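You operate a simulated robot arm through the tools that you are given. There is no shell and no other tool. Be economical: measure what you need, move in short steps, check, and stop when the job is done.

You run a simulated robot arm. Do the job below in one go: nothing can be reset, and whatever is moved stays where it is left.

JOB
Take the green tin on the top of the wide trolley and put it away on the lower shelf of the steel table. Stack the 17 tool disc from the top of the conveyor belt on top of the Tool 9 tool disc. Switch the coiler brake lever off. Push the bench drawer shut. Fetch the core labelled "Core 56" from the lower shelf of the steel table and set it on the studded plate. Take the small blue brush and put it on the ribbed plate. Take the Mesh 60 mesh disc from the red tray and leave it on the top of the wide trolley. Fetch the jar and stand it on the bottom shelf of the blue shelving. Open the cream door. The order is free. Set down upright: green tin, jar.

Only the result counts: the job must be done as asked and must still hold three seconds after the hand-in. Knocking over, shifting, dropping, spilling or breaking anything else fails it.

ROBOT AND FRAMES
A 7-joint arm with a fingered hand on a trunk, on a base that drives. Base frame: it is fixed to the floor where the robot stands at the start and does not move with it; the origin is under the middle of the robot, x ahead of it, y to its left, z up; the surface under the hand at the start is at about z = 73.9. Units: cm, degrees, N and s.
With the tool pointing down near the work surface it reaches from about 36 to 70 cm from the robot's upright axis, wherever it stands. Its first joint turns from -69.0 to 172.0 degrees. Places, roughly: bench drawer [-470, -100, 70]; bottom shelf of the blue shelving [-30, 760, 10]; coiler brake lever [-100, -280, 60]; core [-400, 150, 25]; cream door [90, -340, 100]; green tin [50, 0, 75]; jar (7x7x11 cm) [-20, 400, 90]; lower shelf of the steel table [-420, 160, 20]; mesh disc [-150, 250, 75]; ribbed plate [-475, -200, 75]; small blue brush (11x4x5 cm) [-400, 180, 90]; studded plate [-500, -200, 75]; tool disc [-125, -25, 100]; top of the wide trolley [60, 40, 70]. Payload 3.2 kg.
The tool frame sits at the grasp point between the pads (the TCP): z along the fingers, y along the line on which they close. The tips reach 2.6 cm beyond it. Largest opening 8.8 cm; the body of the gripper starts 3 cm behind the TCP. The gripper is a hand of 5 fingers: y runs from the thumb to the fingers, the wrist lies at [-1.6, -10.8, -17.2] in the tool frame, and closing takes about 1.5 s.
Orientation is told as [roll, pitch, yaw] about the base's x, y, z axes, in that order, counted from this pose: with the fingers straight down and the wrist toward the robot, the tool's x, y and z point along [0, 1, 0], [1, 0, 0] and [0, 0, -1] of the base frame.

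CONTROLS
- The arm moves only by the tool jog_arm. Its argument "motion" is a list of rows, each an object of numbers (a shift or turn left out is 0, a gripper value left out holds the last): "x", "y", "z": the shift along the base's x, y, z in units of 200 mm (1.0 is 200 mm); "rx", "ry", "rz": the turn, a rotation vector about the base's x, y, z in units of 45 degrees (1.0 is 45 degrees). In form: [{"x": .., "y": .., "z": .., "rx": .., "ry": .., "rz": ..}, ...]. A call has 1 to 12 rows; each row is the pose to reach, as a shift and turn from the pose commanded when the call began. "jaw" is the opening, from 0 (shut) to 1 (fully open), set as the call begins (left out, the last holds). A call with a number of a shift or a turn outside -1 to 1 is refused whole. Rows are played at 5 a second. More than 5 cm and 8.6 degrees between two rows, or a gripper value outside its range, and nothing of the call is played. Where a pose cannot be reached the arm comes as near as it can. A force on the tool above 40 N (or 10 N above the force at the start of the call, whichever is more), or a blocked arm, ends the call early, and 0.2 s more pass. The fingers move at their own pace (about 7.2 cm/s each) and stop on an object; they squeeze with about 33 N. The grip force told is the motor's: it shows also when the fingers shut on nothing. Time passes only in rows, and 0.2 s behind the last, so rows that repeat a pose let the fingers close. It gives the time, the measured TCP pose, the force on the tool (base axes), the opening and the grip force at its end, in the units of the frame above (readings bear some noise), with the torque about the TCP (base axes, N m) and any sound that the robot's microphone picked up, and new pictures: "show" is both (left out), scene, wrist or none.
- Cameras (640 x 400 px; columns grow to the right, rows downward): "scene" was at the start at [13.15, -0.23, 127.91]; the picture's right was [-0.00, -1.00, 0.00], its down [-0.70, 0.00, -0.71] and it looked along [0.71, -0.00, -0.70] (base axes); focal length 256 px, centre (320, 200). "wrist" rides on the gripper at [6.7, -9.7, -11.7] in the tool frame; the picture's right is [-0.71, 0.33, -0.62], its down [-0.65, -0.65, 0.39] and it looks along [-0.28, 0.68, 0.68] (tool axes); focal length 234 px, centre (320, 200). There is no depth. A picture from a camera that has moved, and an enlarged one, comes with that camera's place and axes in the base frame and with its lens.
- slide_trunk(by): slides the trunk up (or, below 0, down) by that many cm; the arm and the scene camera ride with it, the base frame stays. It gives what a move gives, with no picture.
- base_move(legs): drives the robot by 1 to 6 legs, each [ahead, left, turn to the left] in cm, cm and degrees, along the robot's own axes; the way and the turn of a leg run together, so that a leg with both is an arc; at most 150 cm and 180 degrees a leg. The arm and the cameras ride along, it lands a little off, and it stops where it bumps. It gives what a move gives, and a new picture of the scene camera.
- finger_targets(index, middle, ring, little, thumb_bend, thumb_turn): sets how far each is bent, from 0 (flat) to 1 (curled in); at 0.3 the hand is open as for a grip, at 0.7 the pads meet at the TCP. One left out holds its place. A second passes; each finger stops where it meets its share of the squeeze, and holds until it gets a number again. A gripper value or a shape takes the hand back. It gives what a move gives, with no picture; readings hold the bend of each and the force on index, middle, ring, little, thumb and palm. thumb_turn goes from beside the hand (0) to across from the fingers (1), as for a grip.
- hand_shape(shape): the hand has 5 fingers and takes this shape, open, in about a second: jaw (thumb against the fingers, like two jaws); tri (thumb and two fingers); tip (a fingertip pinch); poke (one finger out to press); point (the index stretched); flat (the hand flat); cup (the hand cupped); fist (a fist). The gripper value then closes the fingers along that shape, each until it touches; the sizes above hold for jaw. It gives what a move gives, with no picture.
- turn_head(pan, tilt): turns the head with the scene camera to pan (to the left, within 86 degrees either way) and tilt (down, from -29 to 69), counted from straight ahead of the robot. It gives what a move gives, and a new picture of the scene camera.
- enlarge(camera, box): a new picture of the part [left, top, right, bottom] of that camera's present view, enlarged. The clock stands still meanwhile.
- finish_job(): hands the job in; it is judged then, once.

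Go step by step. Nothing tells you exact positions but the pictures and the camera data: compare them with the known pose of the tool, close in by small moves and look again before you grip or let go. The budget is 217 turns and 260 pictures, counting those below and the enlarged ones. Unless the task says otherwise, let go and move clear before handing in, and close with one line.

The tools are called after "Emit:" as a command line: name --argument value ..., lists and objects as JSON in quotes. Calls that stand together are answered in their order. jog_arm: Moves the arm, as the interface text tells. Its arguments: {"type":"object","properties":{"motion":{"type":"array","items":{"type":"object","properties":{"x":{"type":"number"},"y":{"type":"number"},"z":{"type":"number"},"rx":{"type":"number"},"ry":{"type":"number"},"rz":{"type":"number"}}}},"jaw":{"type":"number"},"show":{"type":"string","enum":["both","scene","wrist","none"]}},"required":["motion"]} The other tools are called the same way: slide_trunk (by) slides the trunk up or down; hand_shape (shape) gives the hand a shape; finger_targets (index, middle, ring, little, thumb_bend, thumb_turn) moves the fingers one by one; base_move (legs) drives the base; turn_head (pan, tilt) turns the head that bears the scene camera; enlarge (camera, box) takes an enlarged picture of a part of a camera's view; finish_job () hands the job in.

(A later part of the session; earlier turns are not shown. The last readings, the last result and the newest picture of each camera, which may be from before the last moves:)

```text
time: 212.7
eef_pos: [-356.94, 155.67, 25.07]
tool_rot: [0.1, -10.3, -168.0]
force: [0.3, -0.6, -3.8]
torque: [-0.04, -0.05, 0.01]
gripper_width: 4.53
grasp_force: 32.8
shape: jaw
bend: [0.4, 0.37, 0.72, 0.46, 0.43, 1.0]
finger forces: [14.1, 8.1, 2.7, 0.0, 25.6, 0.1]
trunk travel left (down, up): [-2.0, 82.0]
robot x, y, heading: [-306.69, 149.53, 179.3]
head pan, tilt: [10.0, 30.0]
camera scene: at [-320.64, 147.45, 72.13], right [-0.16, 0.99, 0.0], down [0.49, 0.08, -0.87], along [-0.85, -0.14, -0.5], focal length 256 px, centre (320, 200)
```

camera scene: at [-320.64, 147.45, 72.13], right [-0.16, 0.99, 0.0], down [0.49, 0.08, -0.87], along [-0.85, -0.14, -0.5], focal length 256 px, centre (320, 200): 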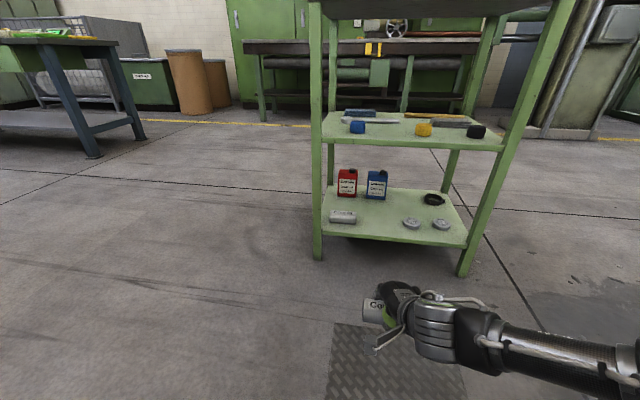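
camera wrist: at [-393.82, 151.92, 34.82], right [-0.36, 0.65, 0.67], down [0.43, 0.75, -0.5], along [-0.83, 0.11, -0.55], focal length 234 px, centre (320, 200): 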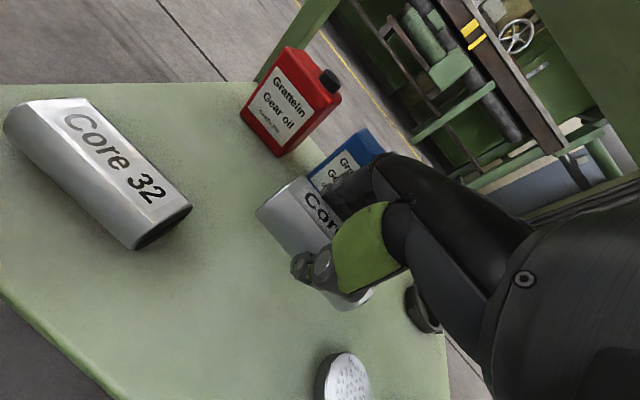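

I have the core. I raise the trunk, level the hand and drive back to the bench.

Emit:
slide_trunk --by 40

Emit:
slide_trunk --by 36

Emit:
jog_arm --motion '[{"ry": -0.12, "rz": -0.1}, {"ry": -0.23, "rz": -0.2}]' --show "none"

Emit:
base_move --legs '[[0, 0, 90], [100, -75, 0], [150, 0, 0], [112, 0, 0], [0, 0, -90]]'

Emit:
turn_head --pan 0 --tilt 45

```text
time: 216.5
eef_pos: [-356.91, 155.68, 65.16]
tool_rot: [0.1, -10.3, -168.1]
force: [-0.2, 0.2, -3.8]
torque: [-0.04, -0.07, -0.08]
gripper_width: 4.51
grasp_force: 33.3
shape: jaw
bend: [0.4, 0.37, 0.72, 0.46, 0.43, 1.0]
finger forces: [14.2, 8.0, 2.7, 0.1, 25.5, 0.0]
trunk travel left (down, up): [-42.0, 42.0]
robot x, y, heading: [-306.82, 148.98, 179.6]
head pan, tilt: [10.0, 30.0]
```

```text
time: 220.0
eef_pos: [-357.07, 155.61, 101.07]
tool_rot: [0.1, -10.3, -168.1]
force: [0.9, -0.1, -3.8]
torque: [-0.07, -0.03, 0.02]
gripper_width: 4.49
grasp_force: 33.3
shape: jaw
bend: [0.4, 0.37, 0.72, 0.46, 0.43, 1.0]
finger forces: [14.2, 7.9, 2.7, 0.0, 25.4, 0.1]
trunk travel left (down, up): [-78.0, 6.0]
robot x, y, heading: [-306.45, 149.15, 179.2]
head pan, tilt: [10.0, 30.0]
```

```text
time: 220.6
eef_pos: [-357.05, 155.61, 100.94]
tool_rot: [1.4, 0.0, -177.3]
force: [-0.2, -0.5, -3.8]
torque: [-0.05, -0.02, -0.03]
gripper_width: 4.51
grasp_force: 33.4
shape: jaw
bend: [0.4, 0.37, 0.72, 0.46, 0.43, 1.0]
finger forces: [14.3, 8.1, 2.8, 0.1, 25.0, 0.0]
trunk travel left (down, up): [-78.0, 6.0]
robot x, y, heading: [-306.56, 148.86, 179.4]
head pan, tilt: [10.0, 30.0]
```

```text
time: 246.9
eef_pos: [-439.55, -205.67, 101.15]
tool_rot: [1.6, 0.0, -176.9]
force: [-0.7, 0.2, -3.0]
torque: [0.0, -0.07, -0.01]
gripper_width: 4.45
grasp_force: 33.3
shape: jaw
bend: [0.4, 0.37, 0.72, 0.46, 0.44, 1.0]
finger forces: [14.5, 7.7, 2.8, 0.0, 24.7, 0.1]
trunk travel left (down, up): [-78.0, 6.0]
robot x, y, heading: [-389.18, -211.92, 179.5]
head pan, tilt: [10.0, 30.0]
camera scene: at [-403.13, -213.71, 148.13], right [-0.17, 0.99, 0.0], down [0.49, 0.08, -0.87], along [-0.85, -0.14, -0.5], focal length 256 px, centre (320, 200)
```

scene: 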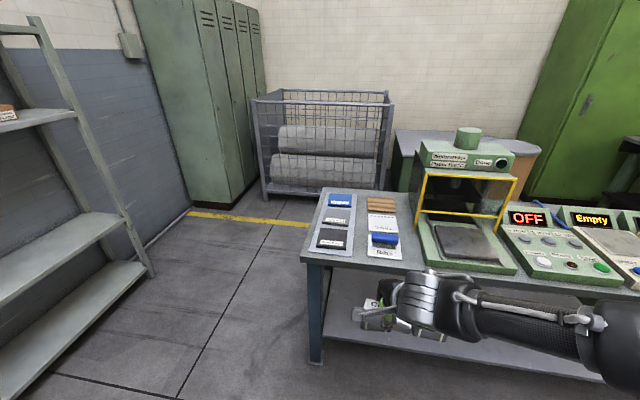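

```text
time: 247.7
eef_pos: [-439.49, -205.77, 101.07]
tool_rot: [1.5, 0.1, -177.0]
force: [-0.8, 0.4, -4.5]
torque: [0.0, -0.04, -0.01]
gripper_width: 4.42
grasp_force: 32.9
shape: jaw
bend: [0.4, 0.37, 0.72, 0.46, 0.44, 1.0]
finger forces: [14.4, 7.6, 2.8, 0.0, 24.7, 0.0]
trunk travel left (down, up): [-78.0, 6.0]
robot x, y, heading: [-388.89, -211.91, 179.4]
head pan, tilt: [0.0, 45.0]
camera scene: at [-402.35, -212.16, 145.87], right [0.01, 1.0, 0.0], down [0.71, 0.0, -0.71], along [-0.71, 0.0, -0.71], focal length 256 px, centre (320, 200)
```

scene: 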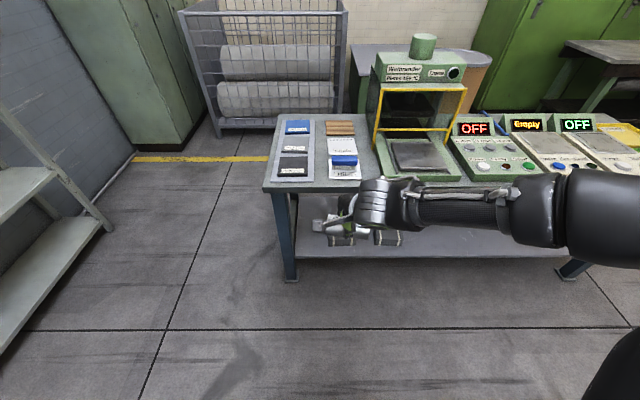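

Emit:
base_move --legs '[[46, -4, 0]]'

Emit:
jog_arm --motion '[{"x": -0.2}, {"x": -0.4}, {"x": -0.6}, {"x": -0.8}]' --show "both"

```text
time: 250.4
eef_pos: [-485.78, -201.35, 100.98]
tool_rot: [1.5, 0.0, -177.1]
force: [-0.1, 0.7, -3.9]
torque: [-0.04, -0.06, -0.03]
gripper_width: 4.47
grasp_force: 33.5
shape: jaw
bend: [0.4, 0.37, 0.72, 0.46, 0.44, 1.0]
finger forces: [14.4, 7.6, 2.8, 0.0, 24.8, 0.1]
trunk travel left (down, up): [-78.0, 6.0]
robot x, y, heading: [-435.4, -207.5, 179.8]
head pan, tilt: [0.0, 45.0]
camera scene: at [-448.6, -207.8, 145.87], right [0.01, 1.0, 0.0], down [0.71, -0.01, -0.71], along [-0.71, 0.01, -0.71], focal length 256 px, centre (320, 200)
```

scene: 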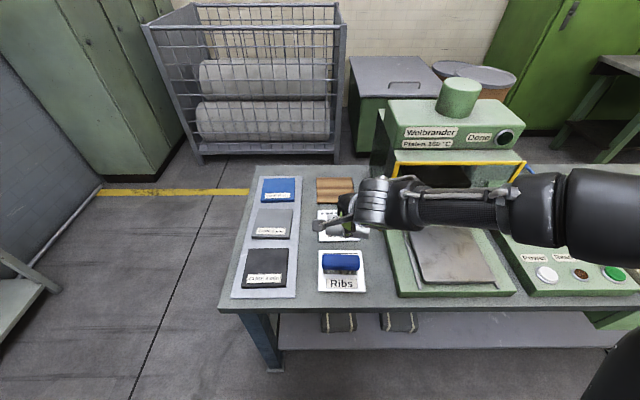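

```text
time: 251.4
eef_pos: [-502.06, -201.36, 100.79]
tool_rot: [1.5, 0.2, -177.0]
force: [-0.5, 0.7, -4.2]
torque: [0.02, -0.06, 0.01]
gripper_width: 4.44
grasp_force: 33.0
shape: jaw
bend: [0.4, 0.37, 0.72, 0.46, 0.44, 1.0]
finger forces: [14.3, 7.7, 2.9, 0.0, 23.6, 0.0]
trunk travel left (down, up): [-78.0, 6.0]
robot x, y, heading: [-435.72, -207.55, 179.7]
head pan, tilt: [0.0, 45.0]
camera scene: at [-448.9, -207.85, 145.84], right [0.01, 1.0, 0.0], down [0.71, -0.01, -0.71], along [-0.71, 0.01, -0.71], focal length 256 px, centre (320, 200)
camera wrist: at [-491.95, -207.31, 112.76], right [-0.37, 0.7, 0.6], down [0.62, 0.67, -0.4], along [-0.69, 0.23, -0.69], focal length 234 px, centre (320, 200)
```

scene: 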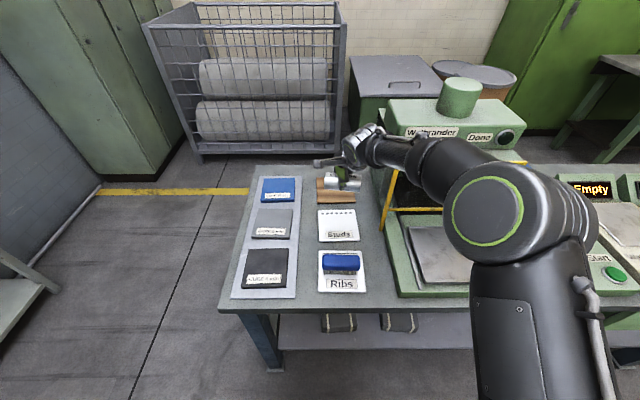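
wrist: 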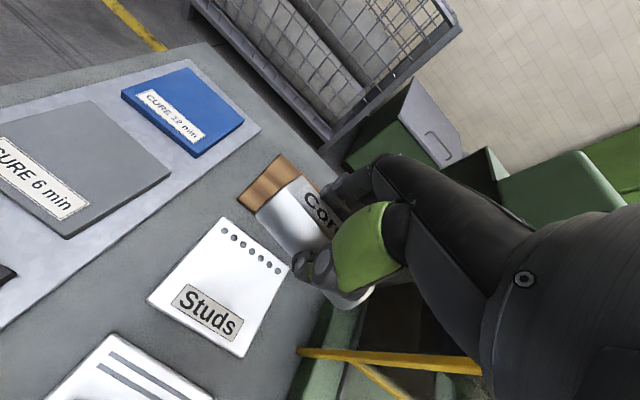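

Centre of Studs is ≈[-502.5, -201.2]. To avoid over-stretching, I drive the base 9 cm closer while retracting the arm.

Emit:
jog_arm --motion '[{"x": 0.2}, {"x": 0.4}]' --show "none"

Emit:
base_move --legs '[[8.5, 0, 0]]'

Emit:
jog_arm --motion '[{"z": -0.2}, {"z": -0.4}, {"z": -0.6}, {"z": -0.72}]' --show "both"

```text
time: 252.0
eef_pos: [-493.63, -201.36, 101.2]
tool_rot: [1.4, -0.1, -177.1]
force: [0.2, -1.0, -4.9]
torque: [-0.02, -0.02, -0.03]
gripper_width: 4.4
grasp_force: 33.0
shape: jaw
bend: [0.4, 0.37, 0.72, 0.46, 0.44, 1.0]
finger forces: [14.3, 7.8, 2.8, 0.0, 23.8, 0.1]
trunk travel left (down, up): [-78.0, 6.0]
robot x, y, heading: [-435.34, -207.76, 179.8]
head pan, tilt: [0.0, 45.0]
```

```text
time: 253.1
eef_pos: [-502.31, -201.39, 100.96]
tool_rot: [1.4, 0.0, -177.0]
force: [-0.4, 0.4, -4.3]
torque: [-0.03, -0.08, 0.01]
gripper_width: 4.41
grasp_force: 32.5
shape: jaw
bend: [0.4, 0.37, 0.72, 0.46, 0.44, 1.0]
finger forces: [14.3, 7.8, 2.8, 0.1, 23.6, 0.0]
trunk travel left (down, up): [-78.0, 6.0]
robot x, y, heading: [-444.22, -207.85, 179.7]
head pan, tilt: [0.0, 45.0]
camera scene: at [-457.1, -207.75, 145.87], right [0.01, 1.0, 0.0], down [0.71, 0.0, -0.71], along [-0.71, 0.0, -0.71], focal length 256 px, centre (320, 200)
```

scene: 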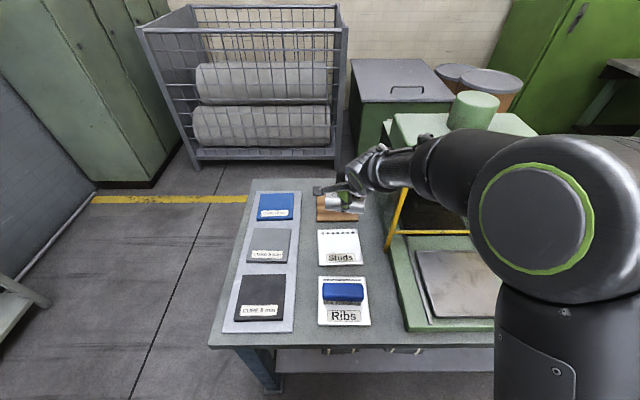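

```text
time: 254.1
eef_pos: [-502.3, -201.38, 86.56]
tool_rot: [1.5, 0.0, -177.0]
force: [-0.6, -0.1, -3.8]
torque: [-0.02, -0.08, 0.0]
gripper_width: 4.41
grasp_force: 32.8
shape: jaw
bend: [0.4, 0.37, 0.72, 0.46, 0.44, 1.0]
finger forces: [14.0, 7.8, 2.8, 0.1, 23.6, 0.0]
trunk travel left (down, up): [-78.0, 6.0]
robot x, y, heading: [-444.0, -207.53, 179.8]
head pan, tilt: [0.0, 45.0]
camera scene: at [-457.16, -207.76, 145.86], right [0.01, 1.0, 0.0], down [0.71, 0.0, -0.71], along [-0.71, 0.0, -0.71], focal length 256 px, centre (320, 200)
camera wrist: at [-492.18, -207.29, 98.39], right [-0.37, 0.71, 0.61], down [0.62, 0.67, -0.41], along [-0.69, 0.23, -0.68], focal length 234 px, centre (320, 200)
```

scene: 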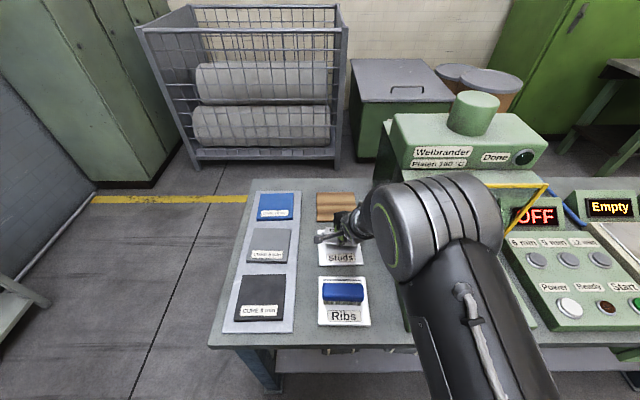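
wrist: 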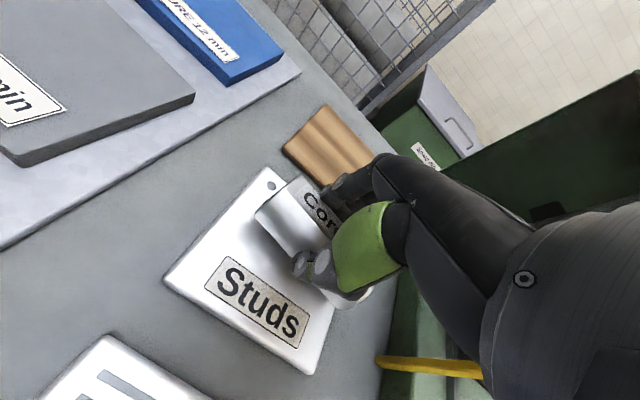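

Over the Studs plate. I restore the 10-degree grasp tilt so that the core lies flat, and lower until contact.

Emit:
jog_arm --motion '[{"ry": 0.12, "x": 0.03}, {"ry": 0.23, "x": 0.05}, {"ry": 0.23, "x": 0.05, "z": -0.05}, {"ry": 0.23, "x": 0.05, "z": -0.08}]' --show "wrist"

```text
time: 255.1
eef_pos: [-501.33, -201.33, 85.25]
tool_rot: [0.8, -10.6, -177.0]
force: [-0.7, -0.7, 2.1]
torque: [0.02, 0.11, 0.03]
gripper_width: 4.39
grasp_force: 32.6
shape: jaw
bend: [0.4, 0.37, 0.72, 0.46, 0.44, 1.0]
finger forces: [14.7, 8.6, 3.6, 0.0, 24.2, 0.1]
trunk travel left (down, up): [-78.0, 6.0]
robot x, y, heading: [-444.12, -207.58, 179.7]
head pan, tilt: [0.0, 45.0]
camera wrist: at [-489.19, -207.25, 95.02], right [-0.25, 0.7, 0.66], down [0.53, 0.67, -0.51], along [-0.81, 0.23, -0.55], focal length 234 px, centre (320, 200)
```

wrist: 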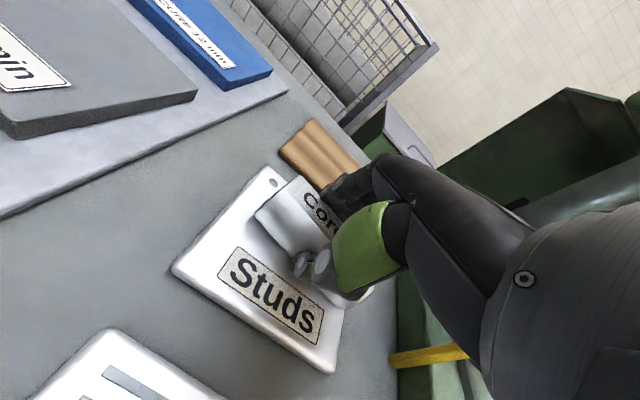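

Light contact. I release and rise.

Emit:
jog_arm --motion '[{}, {}, {}, {}, {}, {}]' --jaw 1 --show "none"

Emit:
jog_arm --motion '[{"z": 0.1}, {"z": 0.25}, {"z": 0.45}, {"z": 0.65}, {"z": 0.85}, {"z": 1.0}]' --show "both"

```text
time: 256.5
eef_pos: [-501.31, -201.29, 85.09]
tool_rot: [0.9, -10.3, -177.1]
force: [-0.2, 0.9, -0.3]
torque: [0.0, 0.0, -0.02]
gripper_width: 8.79
grasp_force: 0.0
shape: jaw
bend: [0.3, 0.3, 0.3, 0.3, 0.3, 0.97]
finger forces: [0.0, 0.0, 0.0, 0.1, 0.0, 0.1]
trunk travel left (down, up): [-78.0, 6.0]
robot x, y, heading: [-443.97, -207.23, 179.4]
head pan, tilt: [0.0, 45.0]
```

```text
time: 257.9
eef_pos: [-501.2, -201.3, 105.09]
tool_rot: [0.9, -10.5, -176.8]
force: [0.0, 0.5, -0.4]
torque: [-0.02, -0.01, 0.0]
gripper_width: 8.78
grasp_force: 0.1
shape: jaw
bend: [0.3, 0.3, 0.3, 0.3, 0.3, 0.97]
finger forces: [0.0, 0.0, 0.1, 0.0, 0.0, 0.0]
trunk travel left (down, up): [-78.0, 6.0]
robot x, y, heading: [-444.08, -207.59, 179.9]
head pan, tilt: [0.0, 45.0]
camera scene: at [-456.95, -207.76, 145.88], right [0.01, 1.0, 0.0], down [0.71, 0.0, -0.71], along [-0.71, 0.0, -0.71], focal length 256 px, centre (320, 200)
camera wrist: at [-489.1, -207.23, 115.0], right [-0.25, 0.7, 0.66], down [0.54, 0.67, -0.51], along [-0.8, 0.23, -0.55], focal length 234 px, centre (320, 200)
```

scene: 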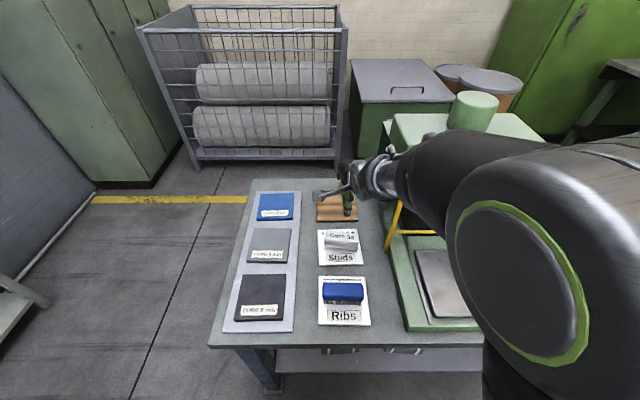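
wrist: 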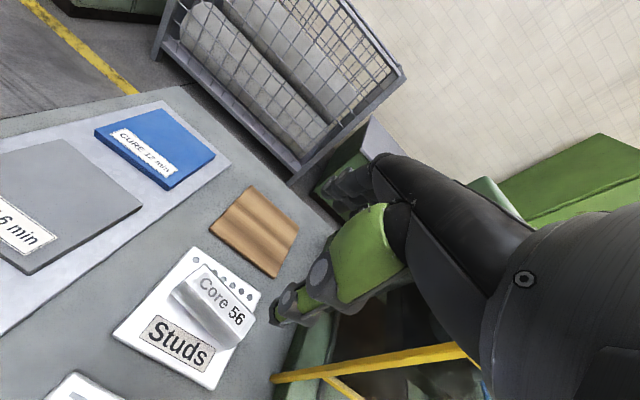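

Core 56 is on the studded plate. I level and retract the arm, back off, and look toward the way along the rear wall to the coiler.

Emit:
jog_arm --motion '[{"ry": -0.12, "x": 0.15}, {"ry": -0.23, "x": 0.3}, {"ry": -0.23, "x": 0.5}, {"ry": -0.23, "x": 0.7}]' --show "none"

Emit:
base_move --legs '[[-50, 0, 0], [0, 118, 0]]'

Emit:
turn_head --pan 86 --tilt 20

```text
time: 258.9
eef_pos: [-487.06, -201.07, 105.06]
tool_rot: [1.9, 0.2, -177.4]
force: [-0.7, 0.6, 0.3]
torque: [-0.04, -0.01, 0.02]
gripper_width: 8.79
grasp_force: 0.1
shape: jaw
bend: [0.3, 0.3, 0.3, 0.3, 0.3, 0.97]
finger forces: [0.0, 0.1, 0.1, 0.1, 0.1, 0.0]
out of reach, approached as far as the arm can: row 3
trunk travel left (down, up): [-78.0, 6.0]
robot x, y, heading: [-443.9, -207.63, 179.8]
head pan, tilt: [0.0, 45.0]
```

```text
time: 267.5
eef_pos: [-438.24, -320.27, 105.18]
tool_rot: [1.4, 0.1, -176.8]
force: [0.8, 0.8, 0.7]
torque: [-0.01, 0.03, -0.01]
gripper_width: 8.77
grasp_force: 0.0
shape: jaw
bend: [0.3, 0.3, 0.3, 0.3, 0.3, 0.97]
finger forces: [0.0, 0.1, 0.0, 0.1, 0.0, 0.0]
trunk travel left (down, up): [-78.0, 6.0]
robot x, y, heading: [-394.58, -326.37, 180.2]
head pan, tilt: [0.0, 45.0]
camera scene: at [-407.76, -326.71, 145.88], right [0.0, 1.0, 0.0], down [0.71, 0.0, -0.71], along [-0.71, 0.0, -0.71], focal length 256 px, centre (320, 200)
```

scene: 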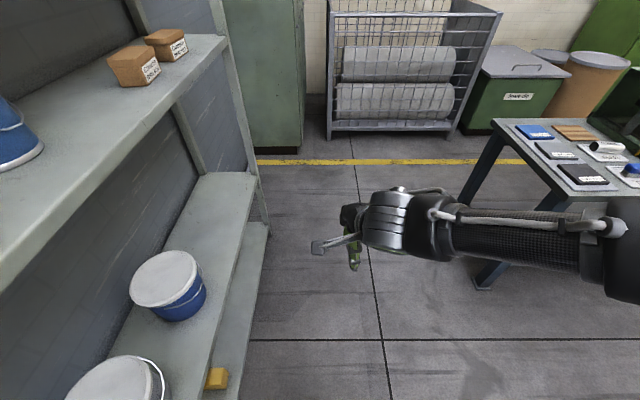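

```text
time: 269.1
eef_pos: [-438.19, -320.24, 105.02]
tool_rot: [1.4, 0.1, -176.8]
force: [0.5, 0.2, 0.2]
torque: [0.03, 0.0, 0.02]
gripper_width: 8.78
grasp_force: 0.2
shape: jaw
bend: [0.3, 0.3, 0.3, 0.3, 0.3, 0.97]
finger forces: [0.0, 0.0, 0.1, 0.0, 0.0, 0.0]
trunk travel left (down, up): [-78.0, 6.0]
robot x, y, heading: [-394.37, -326.44, 179.6]
head pan, tilt: [85.9, 20.0]
camera scene: at [-400.33, -336.02, 149.74], right [-1.0, 0.07, 0.0], down [0.03, 0.34, -0.94], along [-0.07, -0.94, -0.34], focal length 256 px, centre (320, 200)
```

scene: 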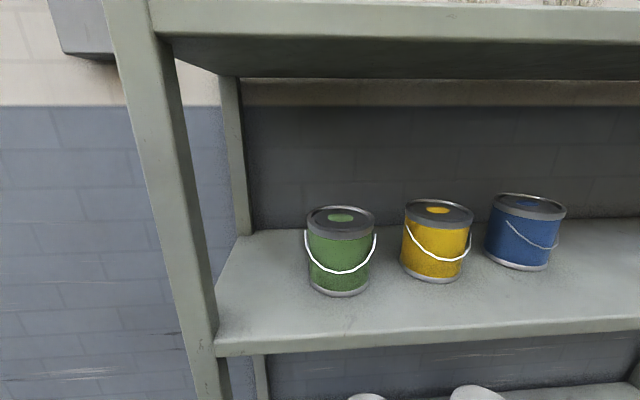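

Emit:
base_move --legs '[[-65, 0, 0], [0, 0, 90]]'

Emit:
turn_head --pan 70 --tilt 25

```text
time: 276.5
eef_pos: [-336.96, -370.51, 105.12]
tool_rot: [1.5, 0.0, -87.4]
force: [-0.3, 0.1, 0.4]
torque: [-0.03, -0.01, 0.04]
gripper_width: 8.81
grasp_force: 0.0
shape: jaw
bend: [0.3, 0.3, 0.3, 0.3, 0.3, 0.97]
finger forces: [0.0, 0.0, 0.0, 0.1, 0.1, 0.1]
trunk travel left (down, up): [-78.0, 6.0]
robot x, y, heading: [-330.36, -327.19, -90.8]
head pan, tilt: [85.9, 20.0]
camera scene: at [-321.03, -333.13, 149.74], right [-0.09, -1.0, 0.0], down [-0.34, 0.03, -0.94], along [0.94, -0.08, -0.34], focal length 256 px, centre (320, 200)
```

scene: 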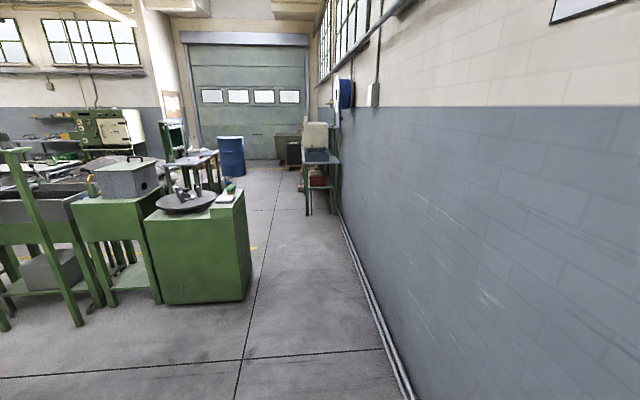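

```text
time: 277.3
eef_pos: [-337.0, -370.56, 105.03]
tool_rot: [1.4, 0.0, -87.5]
force: [-0.3, 0.5, -0.1]
torque: [0.05, 0.03, -0.01]
gripper_width: 8.78
grasp_force: 0.1
shape: jaw
bend: [0.3, 0.3, 0.3, 0.3, 0.3, 0.97]
finger forces: [0.1, 0.0, 0.1, 0.0, 0.1, 0.1]
trunk travel left (down, up): [-78.0, 6.0]
robot x, y, heading: [-330.21, -327.24, -90.8]
head pan, tilt: [70.0, 25.0]
camera scene: at [-321.69, -335.6, 148.94], right [-0.36, -0.93, 0.0], down [-0.39, 0.15, -0.91], along [0.85, -0.32, -0.42], focal length 256 px, centre (320, 200)
```

scene: 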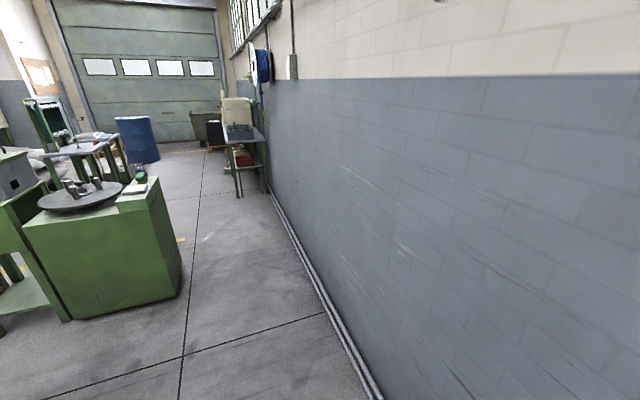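

The corridor along the wall is free; the coiler's end box is at x -144..-94. I drive east past it and look at its front.

Emit:
base_move --legs '[[0, 0, 90], [150, 0, 0], [140, 0, 0]]'

Emit:
turn_head --pan 86 --tilt 30

Emit:
turn_head --pan 0 --tilt 20

```text
time: 295.1
eef_pos: [1.77, -344.19, 105.08]
tool_rot: [1.4, 0.0, 1.1]
force: [0.5, -0.3, 0.6]
torque: [-0.02, -0.01, 0.02]
gripper_width: 8.8
grasp_force: 0.0
shape: jaw
bend: [0.3, 0.3, 0.3, 0.3, 0.3, 0.97]
finger forces: [0.0, 0.1, 0.1, 0.0, 0.0, 0.0]
trunk travel left (down, up): [-78.0, 6.0]
robot x, y, heading: [-41.23, -336.87, -2.2]
head pan, tilt: [70.0, 25.0]
camera scene: at [-32.84, -328.23, 148.93], right [0.93, -0.38, 0.0], down [-0.16, -0.39, -0.91], along [0.34, 0.84, -0.42], focal length 256 px, centre (320, 200)
```

scene: 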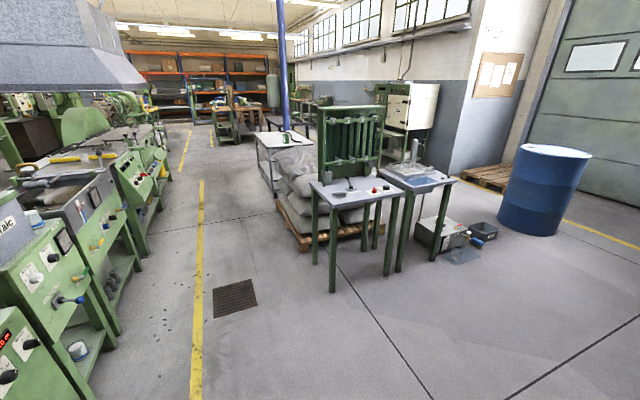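

```text
time: 295.8
eef_pos: [1.9, -344.02, 105.06]
tool_rot: [1.4, 0.0, 1.0]
force: [0.5, -0.5, -0.6]
torque: [-0.03, 0.01, -0.03]
gripper_width: 8.75
grasp_force: 0.0
shape: jaw
bend: [0.3, 0.3, 0.3, 0.3, 0.3, 0.97]
finger forces: [0.0, 0.1, 0.0, 0.1, 0.1, 0.0]
trunk travel left (down, up): [-78.0, 6.0]
robot x, y, heading: [-41.22, -336.33, -2.6]
head pan, tilt: [85.9, 30.0]
camera scene: at [-35.32, -327.77, 148.14], right [0.99, -0.11, 0.0], down [-0.06, -0.5, -0.87], along [0.1, 0.86, -0.5], focal length 256 px, centre (320, 200)
```

scene: 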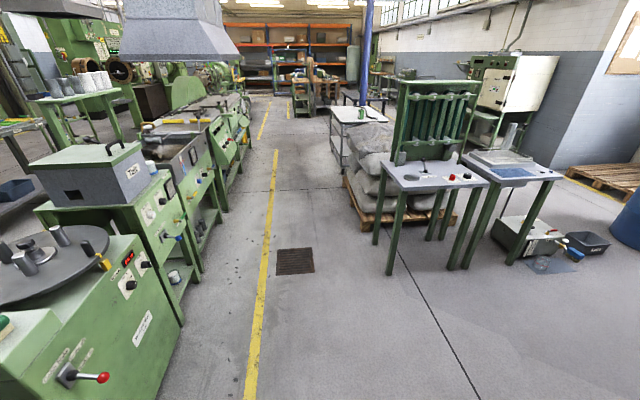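

```text
time: 297.4
eef_pos: [1.8, -344.16, 105.01]
tool_rot: [1.3, 0.0, 1.1]
force: [-1.0, -0.5, -0.6]
torque: [-0.01, 0.01, -0.03]
gripper_width: 8.79
grasp_force: 0.0
shape: jaw
bend: [0.3, 0.3, 0.3, 0.3, 0.3, 0.97]
finger forces: [0.0, 0.0, 0.0, 0.0, 0.1, 0.0]
trunk travel left (down, up): [-78.0, 6.0]
robot x, y, heading: [-41.13, -336.53, -2.4]
head pan, tilt: [0.0, 20.0]
camera scene: at [-27.03, -337.12, 149.74], right [-0.04, -1.0, 0.0], down [-0.34, 0.01, -0.94], along [0.94, -0.04, -0.34], focal length 256 px, centre (320, 200)
```

scene: 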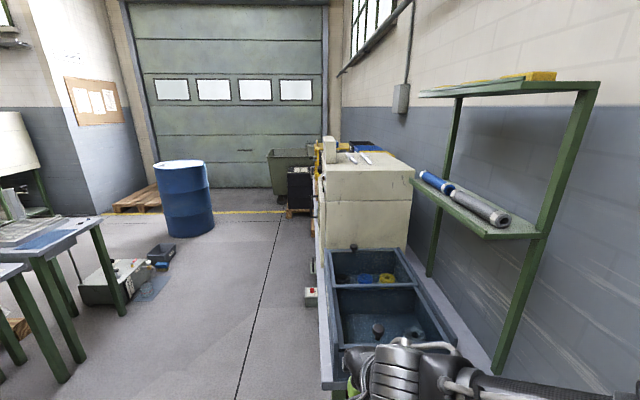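

I see the lever with a red knob on the coiler's east face at about [-103, -279, 60]. The cream cabinet stands ahead against the wall. I turn to face the coiler.

Emit:
base_move --legs '[[-5, 20, 0], [0, 0, 90], [0, 0, 87]]'

Emit:
turn_head --pan 0 --tilt 45

```text
time: 306.6
eef_pos: [-88.01, -305.46, 105.04]
tool_rot: [1.4, 0.0, 177.3]
force: [-0.4, 1.1, -0.7]
torque: [0.02, 0.03, 0.0]
gripper_width: 8.78
grasp_force: 0.1
shape: jaw
bend: [0.3, 0.3, 0.3, 0.3, 0.3, 0.97]
finger forces: [0.0, 0.0, 0.0, 0.0, 0.1, 0.0]
trunk travel left (down, up): [-78.0, 6.0]
robot x, y, heading: [-45.34, -316.06, 173.8]
head pan, tilt: [0.0, 20.0]
camera scene: at [-59.75, -314.79, 149.74], right [0.11, 0.99, 0.0], down [0.34, -0.04, -0.94], along [-0.93, 0.1, -0.34], focal length 256 px, centre (320, 200)
```

scene: 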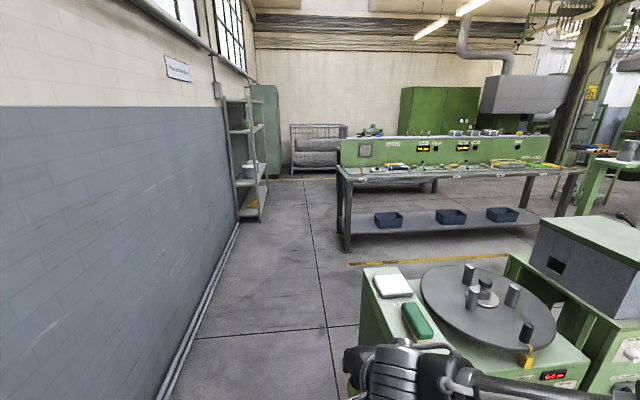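

```text
time: 307.5
eef_pos: [-88.12, -305.34, 105.19]
tool_rot: [1.3, 0.0, 177.3]
force: [0.6, 0.7, 0.0]
torque: [-0.02, 0.0, -0.01]
gripper_width: 8.75
grasp_force: 0.0
shape: jaw
bend: [0.3, 0.3, 0.3, 0.3, 0.3, 0.97]
finger forces: [0.0, 0.0, 0.1, 0.1, 0.0, 0.1]
trunk travel left (down, up): [-78.0, 6.0]
robot x, y, heading: [-45.67, -316.23, 173.9]
head pan, tilt: [0.0, 45.0]
camera scene: at [-58.58, -314.92, 145.88], right [0.11, 0.99, 0.0], down [0.7, -0.08, -0.71], along [-0.7, 0.08, -0.71], focal length 256 px, centre (320, 200)
```

scene: 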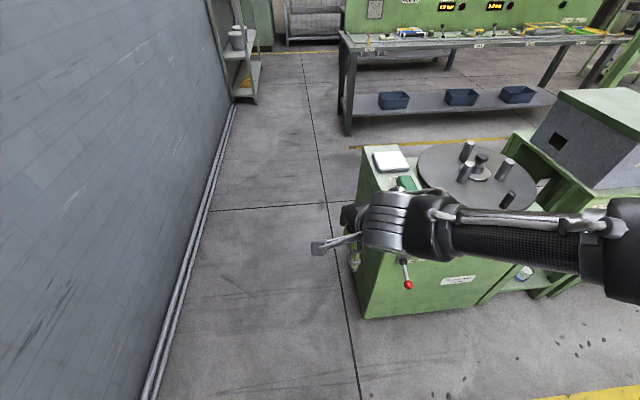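

Emit:
base_move --legs '[[-20, -5, 0]]'

Emit:
enlarge --camera "scene" --box '[340, 190, 500, 290]'

```text
time: 309.1
eef_pos: [-67.77, -302.49, 105.04]
tool_rot: [1.4, 0.1, 176.9]
force: [0.6, 0.4, -0.4]
torque: [0.0, 0.02, 0.02]
gripper_width: 8.78
grasp_force: 0.0
shape: jaw
bend: [0.3, 0.3, 0.3, 0.3, 0.3, 0.97]
finger forces: [0.0, 0.0, 0.0, 0.0, 0.0, 0.0]
trunk travel left (down, up): [-78.0, 6.0]
robot x, y, heading: [-25.29, -313.54, 173.5]
head pan, tilt: [0.0, 45.0]
camera scene: at [-38.36, -312.07, 145.87], right [0.11, 0.99, 0.0], down [0.7, -0.08, -0.71], along [-0.7, 0.08, -0.71], focal length 256 px, centre (320, 200)
```

scene: 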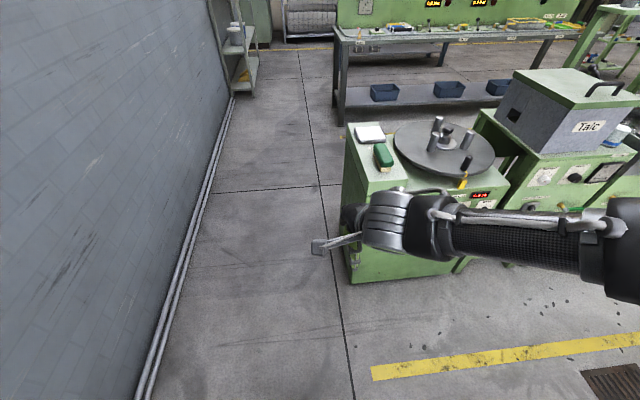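

```text
4.00 times, centred on (420, 240) of scene
camera zoom: at [-38.36, -312.07, 145.87], right [0.11, 0.99, 0.0], down [0.7, -0.08, -0.71], along [-0.7, 0.08, -0.71], focal length 1022 px, centre (-80, 40)
```

zoom: 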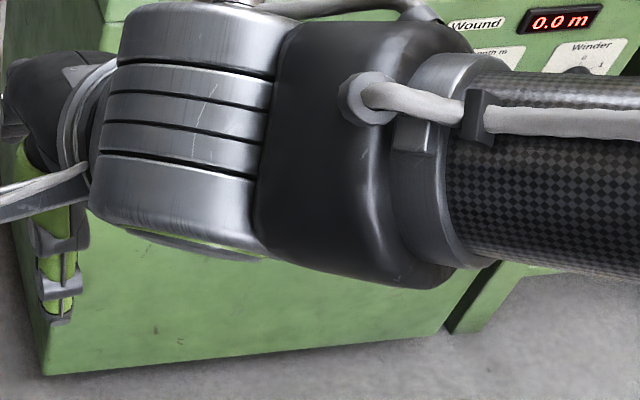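

Emit:
base_move --legs '[[0, -48, 0]]'

Emit:
enlarge --camera "scene" --box '[200, 160, 360, 260]'

```text
time: 311.9
eef_pos: [-62.63, -254.68, 105.04]
tool_rot: [1.4, 0.0, 177.2]
force: [0.7, -0.6, -0.2]
torque: [0.0, 0.02, -0.01]
gripper_width: 8.78
grasp_force: 0.1
shape: jaw
bend: [0.3, 0.3, 0.3, 0.3, 0.3, 0.97]
finger forces: [0.1, 0.0, 0.0, 0.1, 0.0, 0.0]
trunk travel left (down, up): [-78.0, 6.0]
robot x, y, heading: [-20.23, -265.46, 173.8]
head pan, tilt: [0.0, 45.0]
camera scene: at [-33.1, -264.17, 145.88], right [0.11, 0.99, 0.0], down [0.7, -0.08, -0.71], along [-0.7, 0.08, -0.71], focal length 256 px, centre (320, 200)
```

scene: 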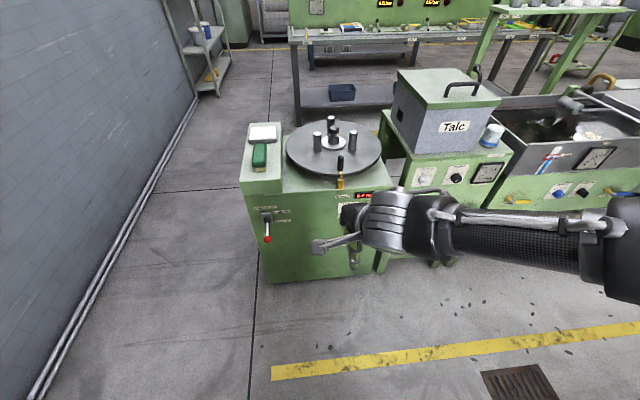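

```text
4.00 times, centred on (280, 210) of scene
camera zoom: at [-33.1, -264.17, 145.88], right [0.11, 0.99, 0.0], down [0.7, -0.08, -0.71], along [-0.7, 0.08, -0.71], focal length 1022 px, centre (480, 160)
```

zoom: 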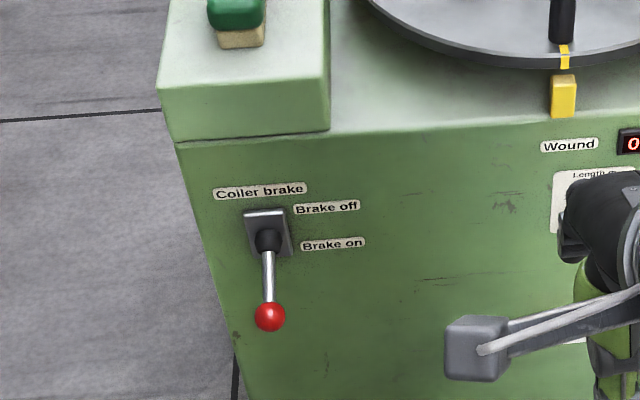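

Lever down is "Brake on", up is "Brake off". The knob triangulates to [-98.9, -278.6, 58.3]. I lower the trunk, square up, and tilt the hand forward with a flat shape to lift the knob from below.

Emit:
base_move --legs '[[-5, 0, 6], [0, 23, 0]]'

Emit:
slide_trunk --by -40

Emit:
slide_trunk --by -18

Emit:
hand_shape --shape "flat"

Emit:
jog_arm --motion '[{"ry": 0.18}, {"ry": 0.36}, {"ry": 0.54}, {"ry": 0.72}, {"ry": 0.9}, {"ry": 0.99}]' --show "both"

```text
time: 314.2
eef_pos: [-58.74, -282.36, 105.08]
tool_rot: [1.4, 0.0, -176.9]
force: [0.6, 0.3, 0.7]
torque: [-0.01, 0.03, -0.01]
gripper_width: 8.79
grasp_force: 0.1
shape: jaw
bend: [0.3, 0.3, 0.3, 0.3, 0.3, 0.97]
finger forces: [0.1, 0.0, 0.0, 0.0, 0.0, 0.1]
trunk travel left (down, up): [-78.0, 6.0]
robot x, y, heading: [-15.33, -288.51, 179.7]
head pan, tilt: [0.0, 45.0]
camera scene: at [-28.34, -288.69, 145.87], right [0.0, 1.0, 0.0], down [0.71, 0.0, -0.71], along [-0.71, 0.0, -0.71], focal length 256 px, centre (320, 200)
```

scene: 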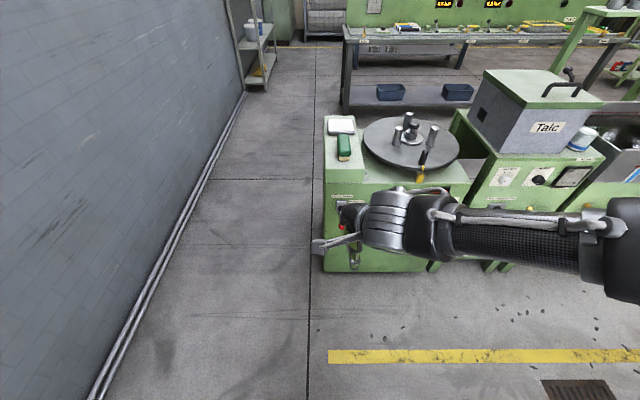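

```text
time: 318.0
eef_pos: [-58.62, -282.22, 65.04]
tool_rot: [1.5, 0.0, -176.9]
force: [-0.1, 0.3, -0.2]
torque: [0.05, 0.03, 0.0]
gripper_width: 8.79
grasp_force: 0.0
shape: jaw
bend: [0.3, 0.3, 0.3, 0.3, 0.3, 0.97]
finger forces: [0.0, 0.0, 0.0, 0.1, 0.1, 0.0]
trunk travel left (down, up): [-38.0, 46.0]
robot x, y, heading: [-15.2, -288.37, 180.0]
head pan, tilt: [0.0, 45.0]
```

```text
time: 320.0
eef_pos: [-58.69, -282.22, 47.2]
tool_rot: [1.4, 0.0, -176.9]
force: [0.2, -0.1, 0.3]
torque: [-0.03, 0.0, 0.03]
gripper_width: 8.77
grasp_force: 0.2
shape: jaw
bend: [0.3, 0.3, 0.3, 0.3, 0.3, 0.97]
finger forces: [0.1, 0.1, 0.0, 0.0, 0.1, 0.0]
trunk travel left (down, up): [-20.0, 64.0]
robot x, y, heading: [-15.37, -288.42, 179.7]
head pan, tilt: [0.0, 45.0]
```

```text
time: 320.9
eef_pos: [-58.75, -282.29, 47.19]
tool_rot: [1.4, 0.0, -176.9]
force: [-0.3, -0.9, -0.1]
torque: [0.06, -0.01, -0.02]
gripper_width: 8.35
grasp_force: 0.0
shape: flat
bend: [0.0, 0.0, 0.0, 0.0, 0.84, 0.0]
finger forces: [0.0, 0.0, 0.0, 0.0, 0.1, 0.0]
trunk travel left (down, up): [-20.0, 64.0]
robot x, y, heading: [-15.61, -288.14, 179.9]
head pan, tilt: [0.0, 45.0]
```

```text
time: 322.3
eef_pos: [-62.15, -283.83, 45.88]
tool_rot: [-1.6, -44.6, -175.6]
force: [-0.4, -0.7, -0.6]
torque: [-0.01, 0.0, 0.0]
gripper_width: 0.0
grasp_force: 0.0
shape: flat
bend: [0.0, 0.0, 0.0, 0.0, 0.84, 0.0]
finger forces: [0.1, 0.0, 0.1, 0.0, 0.1, 0.1]
out of reach, approached as far as the arm can: row 3, 4, 5, 6
trunk travel left (down, up): [-20.0, 64.0]
robot x, y, heading: [-15.07, -288.49, 180.0]
head pan, tilt: [0.0, 45.0]
camera scene: at [-28.34, -288.7, 87.87], right [0.0, 1.0, 0.0], down [0.71, 0.0, -0.71], along [-0.71, 0.0, -0.71], focal length 256 px, centre (320, 200)
camera wrist: at [-46.61, -289.66, 47.22], right [0.16, 0.7, 0.69], down [0.15, 0.67, -0.72], along [-0.97, 0.22, 0.0], focal length 234 px, centre (320, 200)
```

scene: 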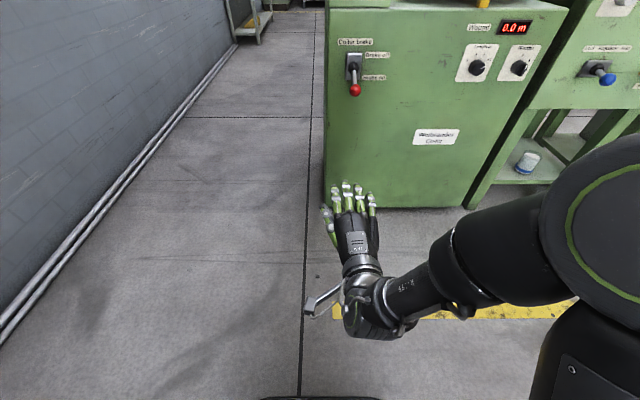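
wrist: 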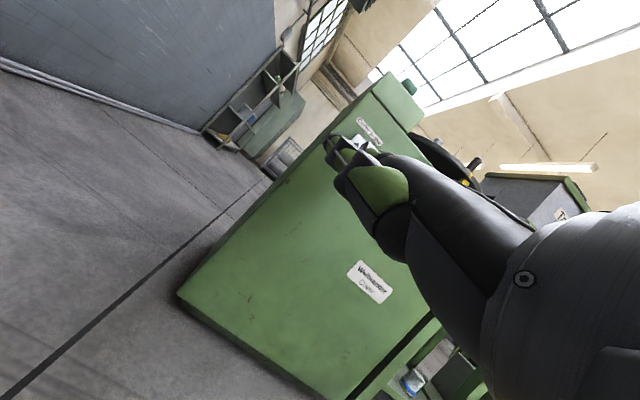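

The flat hand points forward with tips at about x≈-76, z≈42, in line with the lever. I drive forward so that the fingers go under the knob.

Emit:
base_move --legs '[[25, 0, 0]]'

Emit:
enlarge --camera "scene" --box '[260, 60, 460, 220]'

```text
time: 324.2
eef_pos: [-87.29, -283.6, 45.86]
tool_rot: [-1.6, -44.5, -175.7]
force: [-1.1, 0.3, 0.6]
torque: [0.01, 0.02, 0.0]
gripper_width: 0.02
grasp_force: 0.0
shape: flat
bend: [0.0, 0.0, 0.0, 0.0, 0.84, 0.0]
finger forces: [0.1, 0.1, 0.0, 0.0, 0.1, 0.0]
trunk travel left (down, up): [-20.0, 64.0]
robot x, y, heading: [-40.51, -288.21, 179.8]
head pan, tilt: [0.0, 45.0]
camera scene: at [-53.44, -288.62, 87.88], right [0.0, 1.0, 0.0], down [0.71, 0.0, -0.71], along [-0.71, 0.0, -0.71], focal length 256 px, centre (320, 200)
```

scene: 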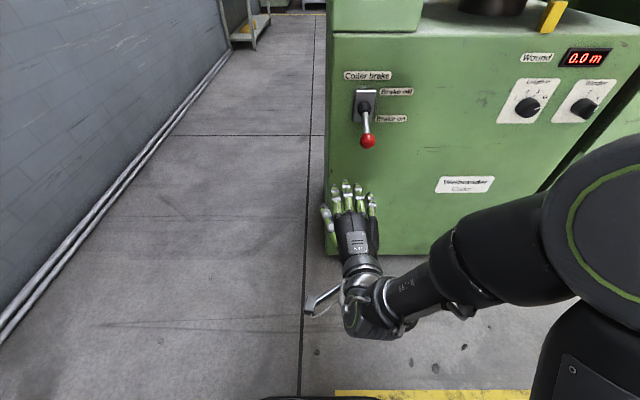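

```text
2.50 times, centred on (360, 140) of scene
camera zoom: at [-53.44, -288.62, 87.88], right [0.0, 1.0, 0.0], down [0.71, 0.0, -0.71], along [-0.71, 0.0, -0.71], focal length 639 px, centre (220, 350)
```

zoom: 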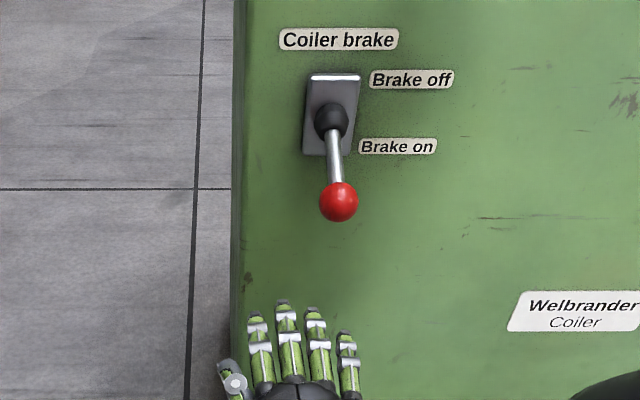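

I shift 3 cm right and raise the hand.

Emit:
jog_arm --motion '[{"y": 0.15}, {"y": 0.18, "z": 0.15}, {"y": 0.18, "z": 0.3}, {"y": 0.18, "z": 0.4}]' --show "scene"

```text
time: 325.2
eef_pos: [-89.25, -280.37, 54.13]
tool_rot: [-1.7, -44.5, -175.5]
force: [-1.0, -0.3, -0.4]
torque: [0.0, -0.03, 0.0]
gripper_width: 0.0
grasp_force: 0.1
shape: flat
bend: [0.0, 0.0, 0.0, 0.0, 0.84, 0.0]
finger forces: [0.0, 0.0, 0.0, 0.0, 0.0, 0.0]
out of reach, approached as far as the arm can: row 1, 2, 3, 4
trunk travel left (down, up): [-20.0, 64.0]
robot x, y, heading: [-40.42, -288.0, 179.9]
head pan, tilt: [0.0, 45.0]
camera scene: at [-53.4, -288.53, 87.88], right [0.0, 1.0, 0.0], down [0.71, 0.0, -0.71], along [-0.71, 0.0, -0.71], focal length 256 px, centre (320, 200)
```

scene: 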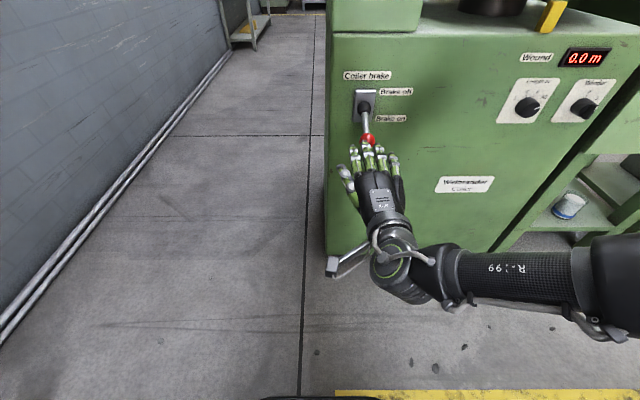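

Fingers appear just below the knob. I raise with the trunk.

Emit:
slide_trunk --by 6

Emit:
enlarge --camera "scene" --box '[260, 60, 460, 220]'

```text
time: 326.2
eef_pos: [-89.4, -280.38, 60.15]
tool_rot: [-1.7, -44.5, -175.7]
force: [0.2, 0.4, 1.3]
torque: [0.0, 0.0, 0.02]
gripper_width: 0.0
grasp_force: 0.1
shape: flat
bend: [0.0, 0.0, 0.0, 0.0, 0.84, 0.0]
finger forces: [0.1, 0.0, 0.1, 0.0, 0.0, 0.0]
trunk travel left (down, up): [-26.0, 58.0]
robot x, y, heading: [-40.13, -288.14, 179.7]
head pan, tilt: [0.0, 45.0]
```

```text
2.50 times, centred on (360, 140) of scene
camera zoom: at [-53.44, -288.61, 93.88], right [0.0, 1.0, 0.0], down [0.71, 0.0, -0.71], along [-0.71, 0.0, -0.71], focal length 639 px, centre (220, 350)
```

zoom: 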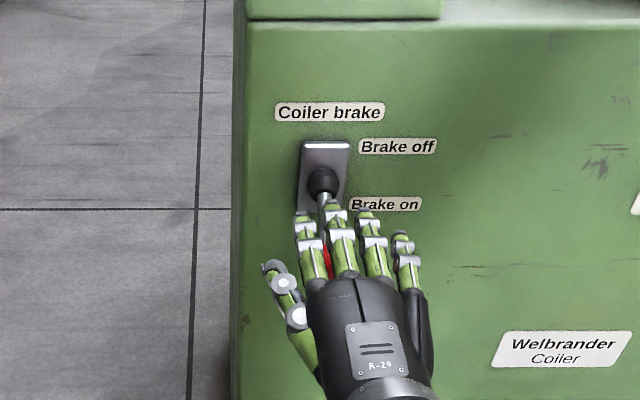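

Emit:
jog_arm --motion '[{}]' --show "both"

Emit:
enlarge --camera "wrist" --box '[260, 80, 500, 230]'

```text
time: 326.6
eef_pos: [-89.35, -280.46, 60.09]
tool_rot: [-1.6, -44.5, -175.6]
force: [-0.6, -0.2, -0.3]
torque: [0.01, 0.0, 0.03]
gripper_width: 0.01
grasp_force: 0.2
shape: flat
bend: [0.0, 0.0, 0.0, 0.0, 0.84, 0.0]
finger forces: [0.0, 0.0, 0.1, 0.0, 0.1, 0.1]
trunk travel left (down, up): [-26.0, 58.0]
robot x, y, heading: [-40.2, -288.4, 179.8]
head pan, tilt: [0.0, 45.0]
camera scene: at [-53.43, -288.61, 93.87], right [0.0, 1.0, 0.0], down [0.71, 0.0, -0.71], along [-0.71, 0.0, -0.71], focal length 256 px, centre (320, 200)
camera wrist: at [-73.76, -286.31, 61.48], right [0.16, 0.7, 0.69], down [0.16, 0.67, -0.72], along [-0.97, 0.23, 0.0], focal length 234 px, centre (320, 200)
```

scene: 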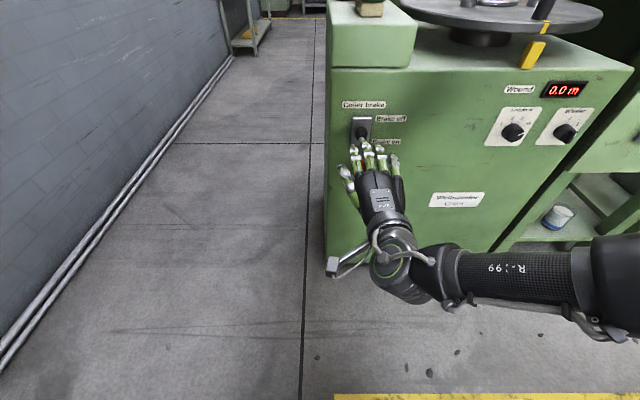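
wrist: 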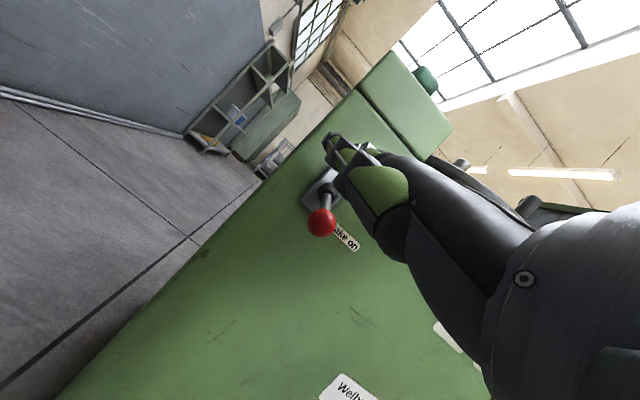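

```text
2.67 times, centred on (380, 155) of wrist
camera zoom: at [-73.76, -286.31, 61.48], right [0.16, 0.7, 0.69], down [0.16, 0.67, -0.72], along [-0.97, 0.23, 0.0], focal length 624 px, centre (160, 320)
```

zoom: 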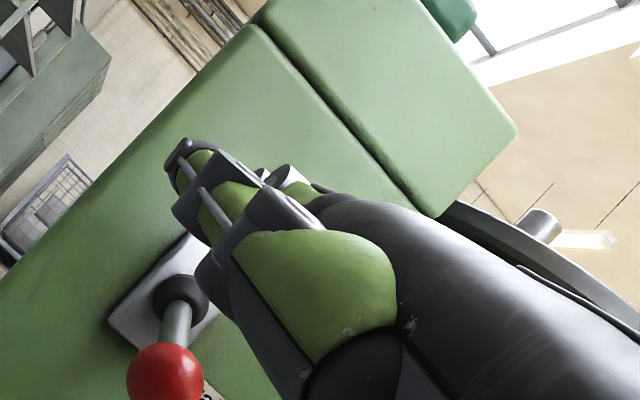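

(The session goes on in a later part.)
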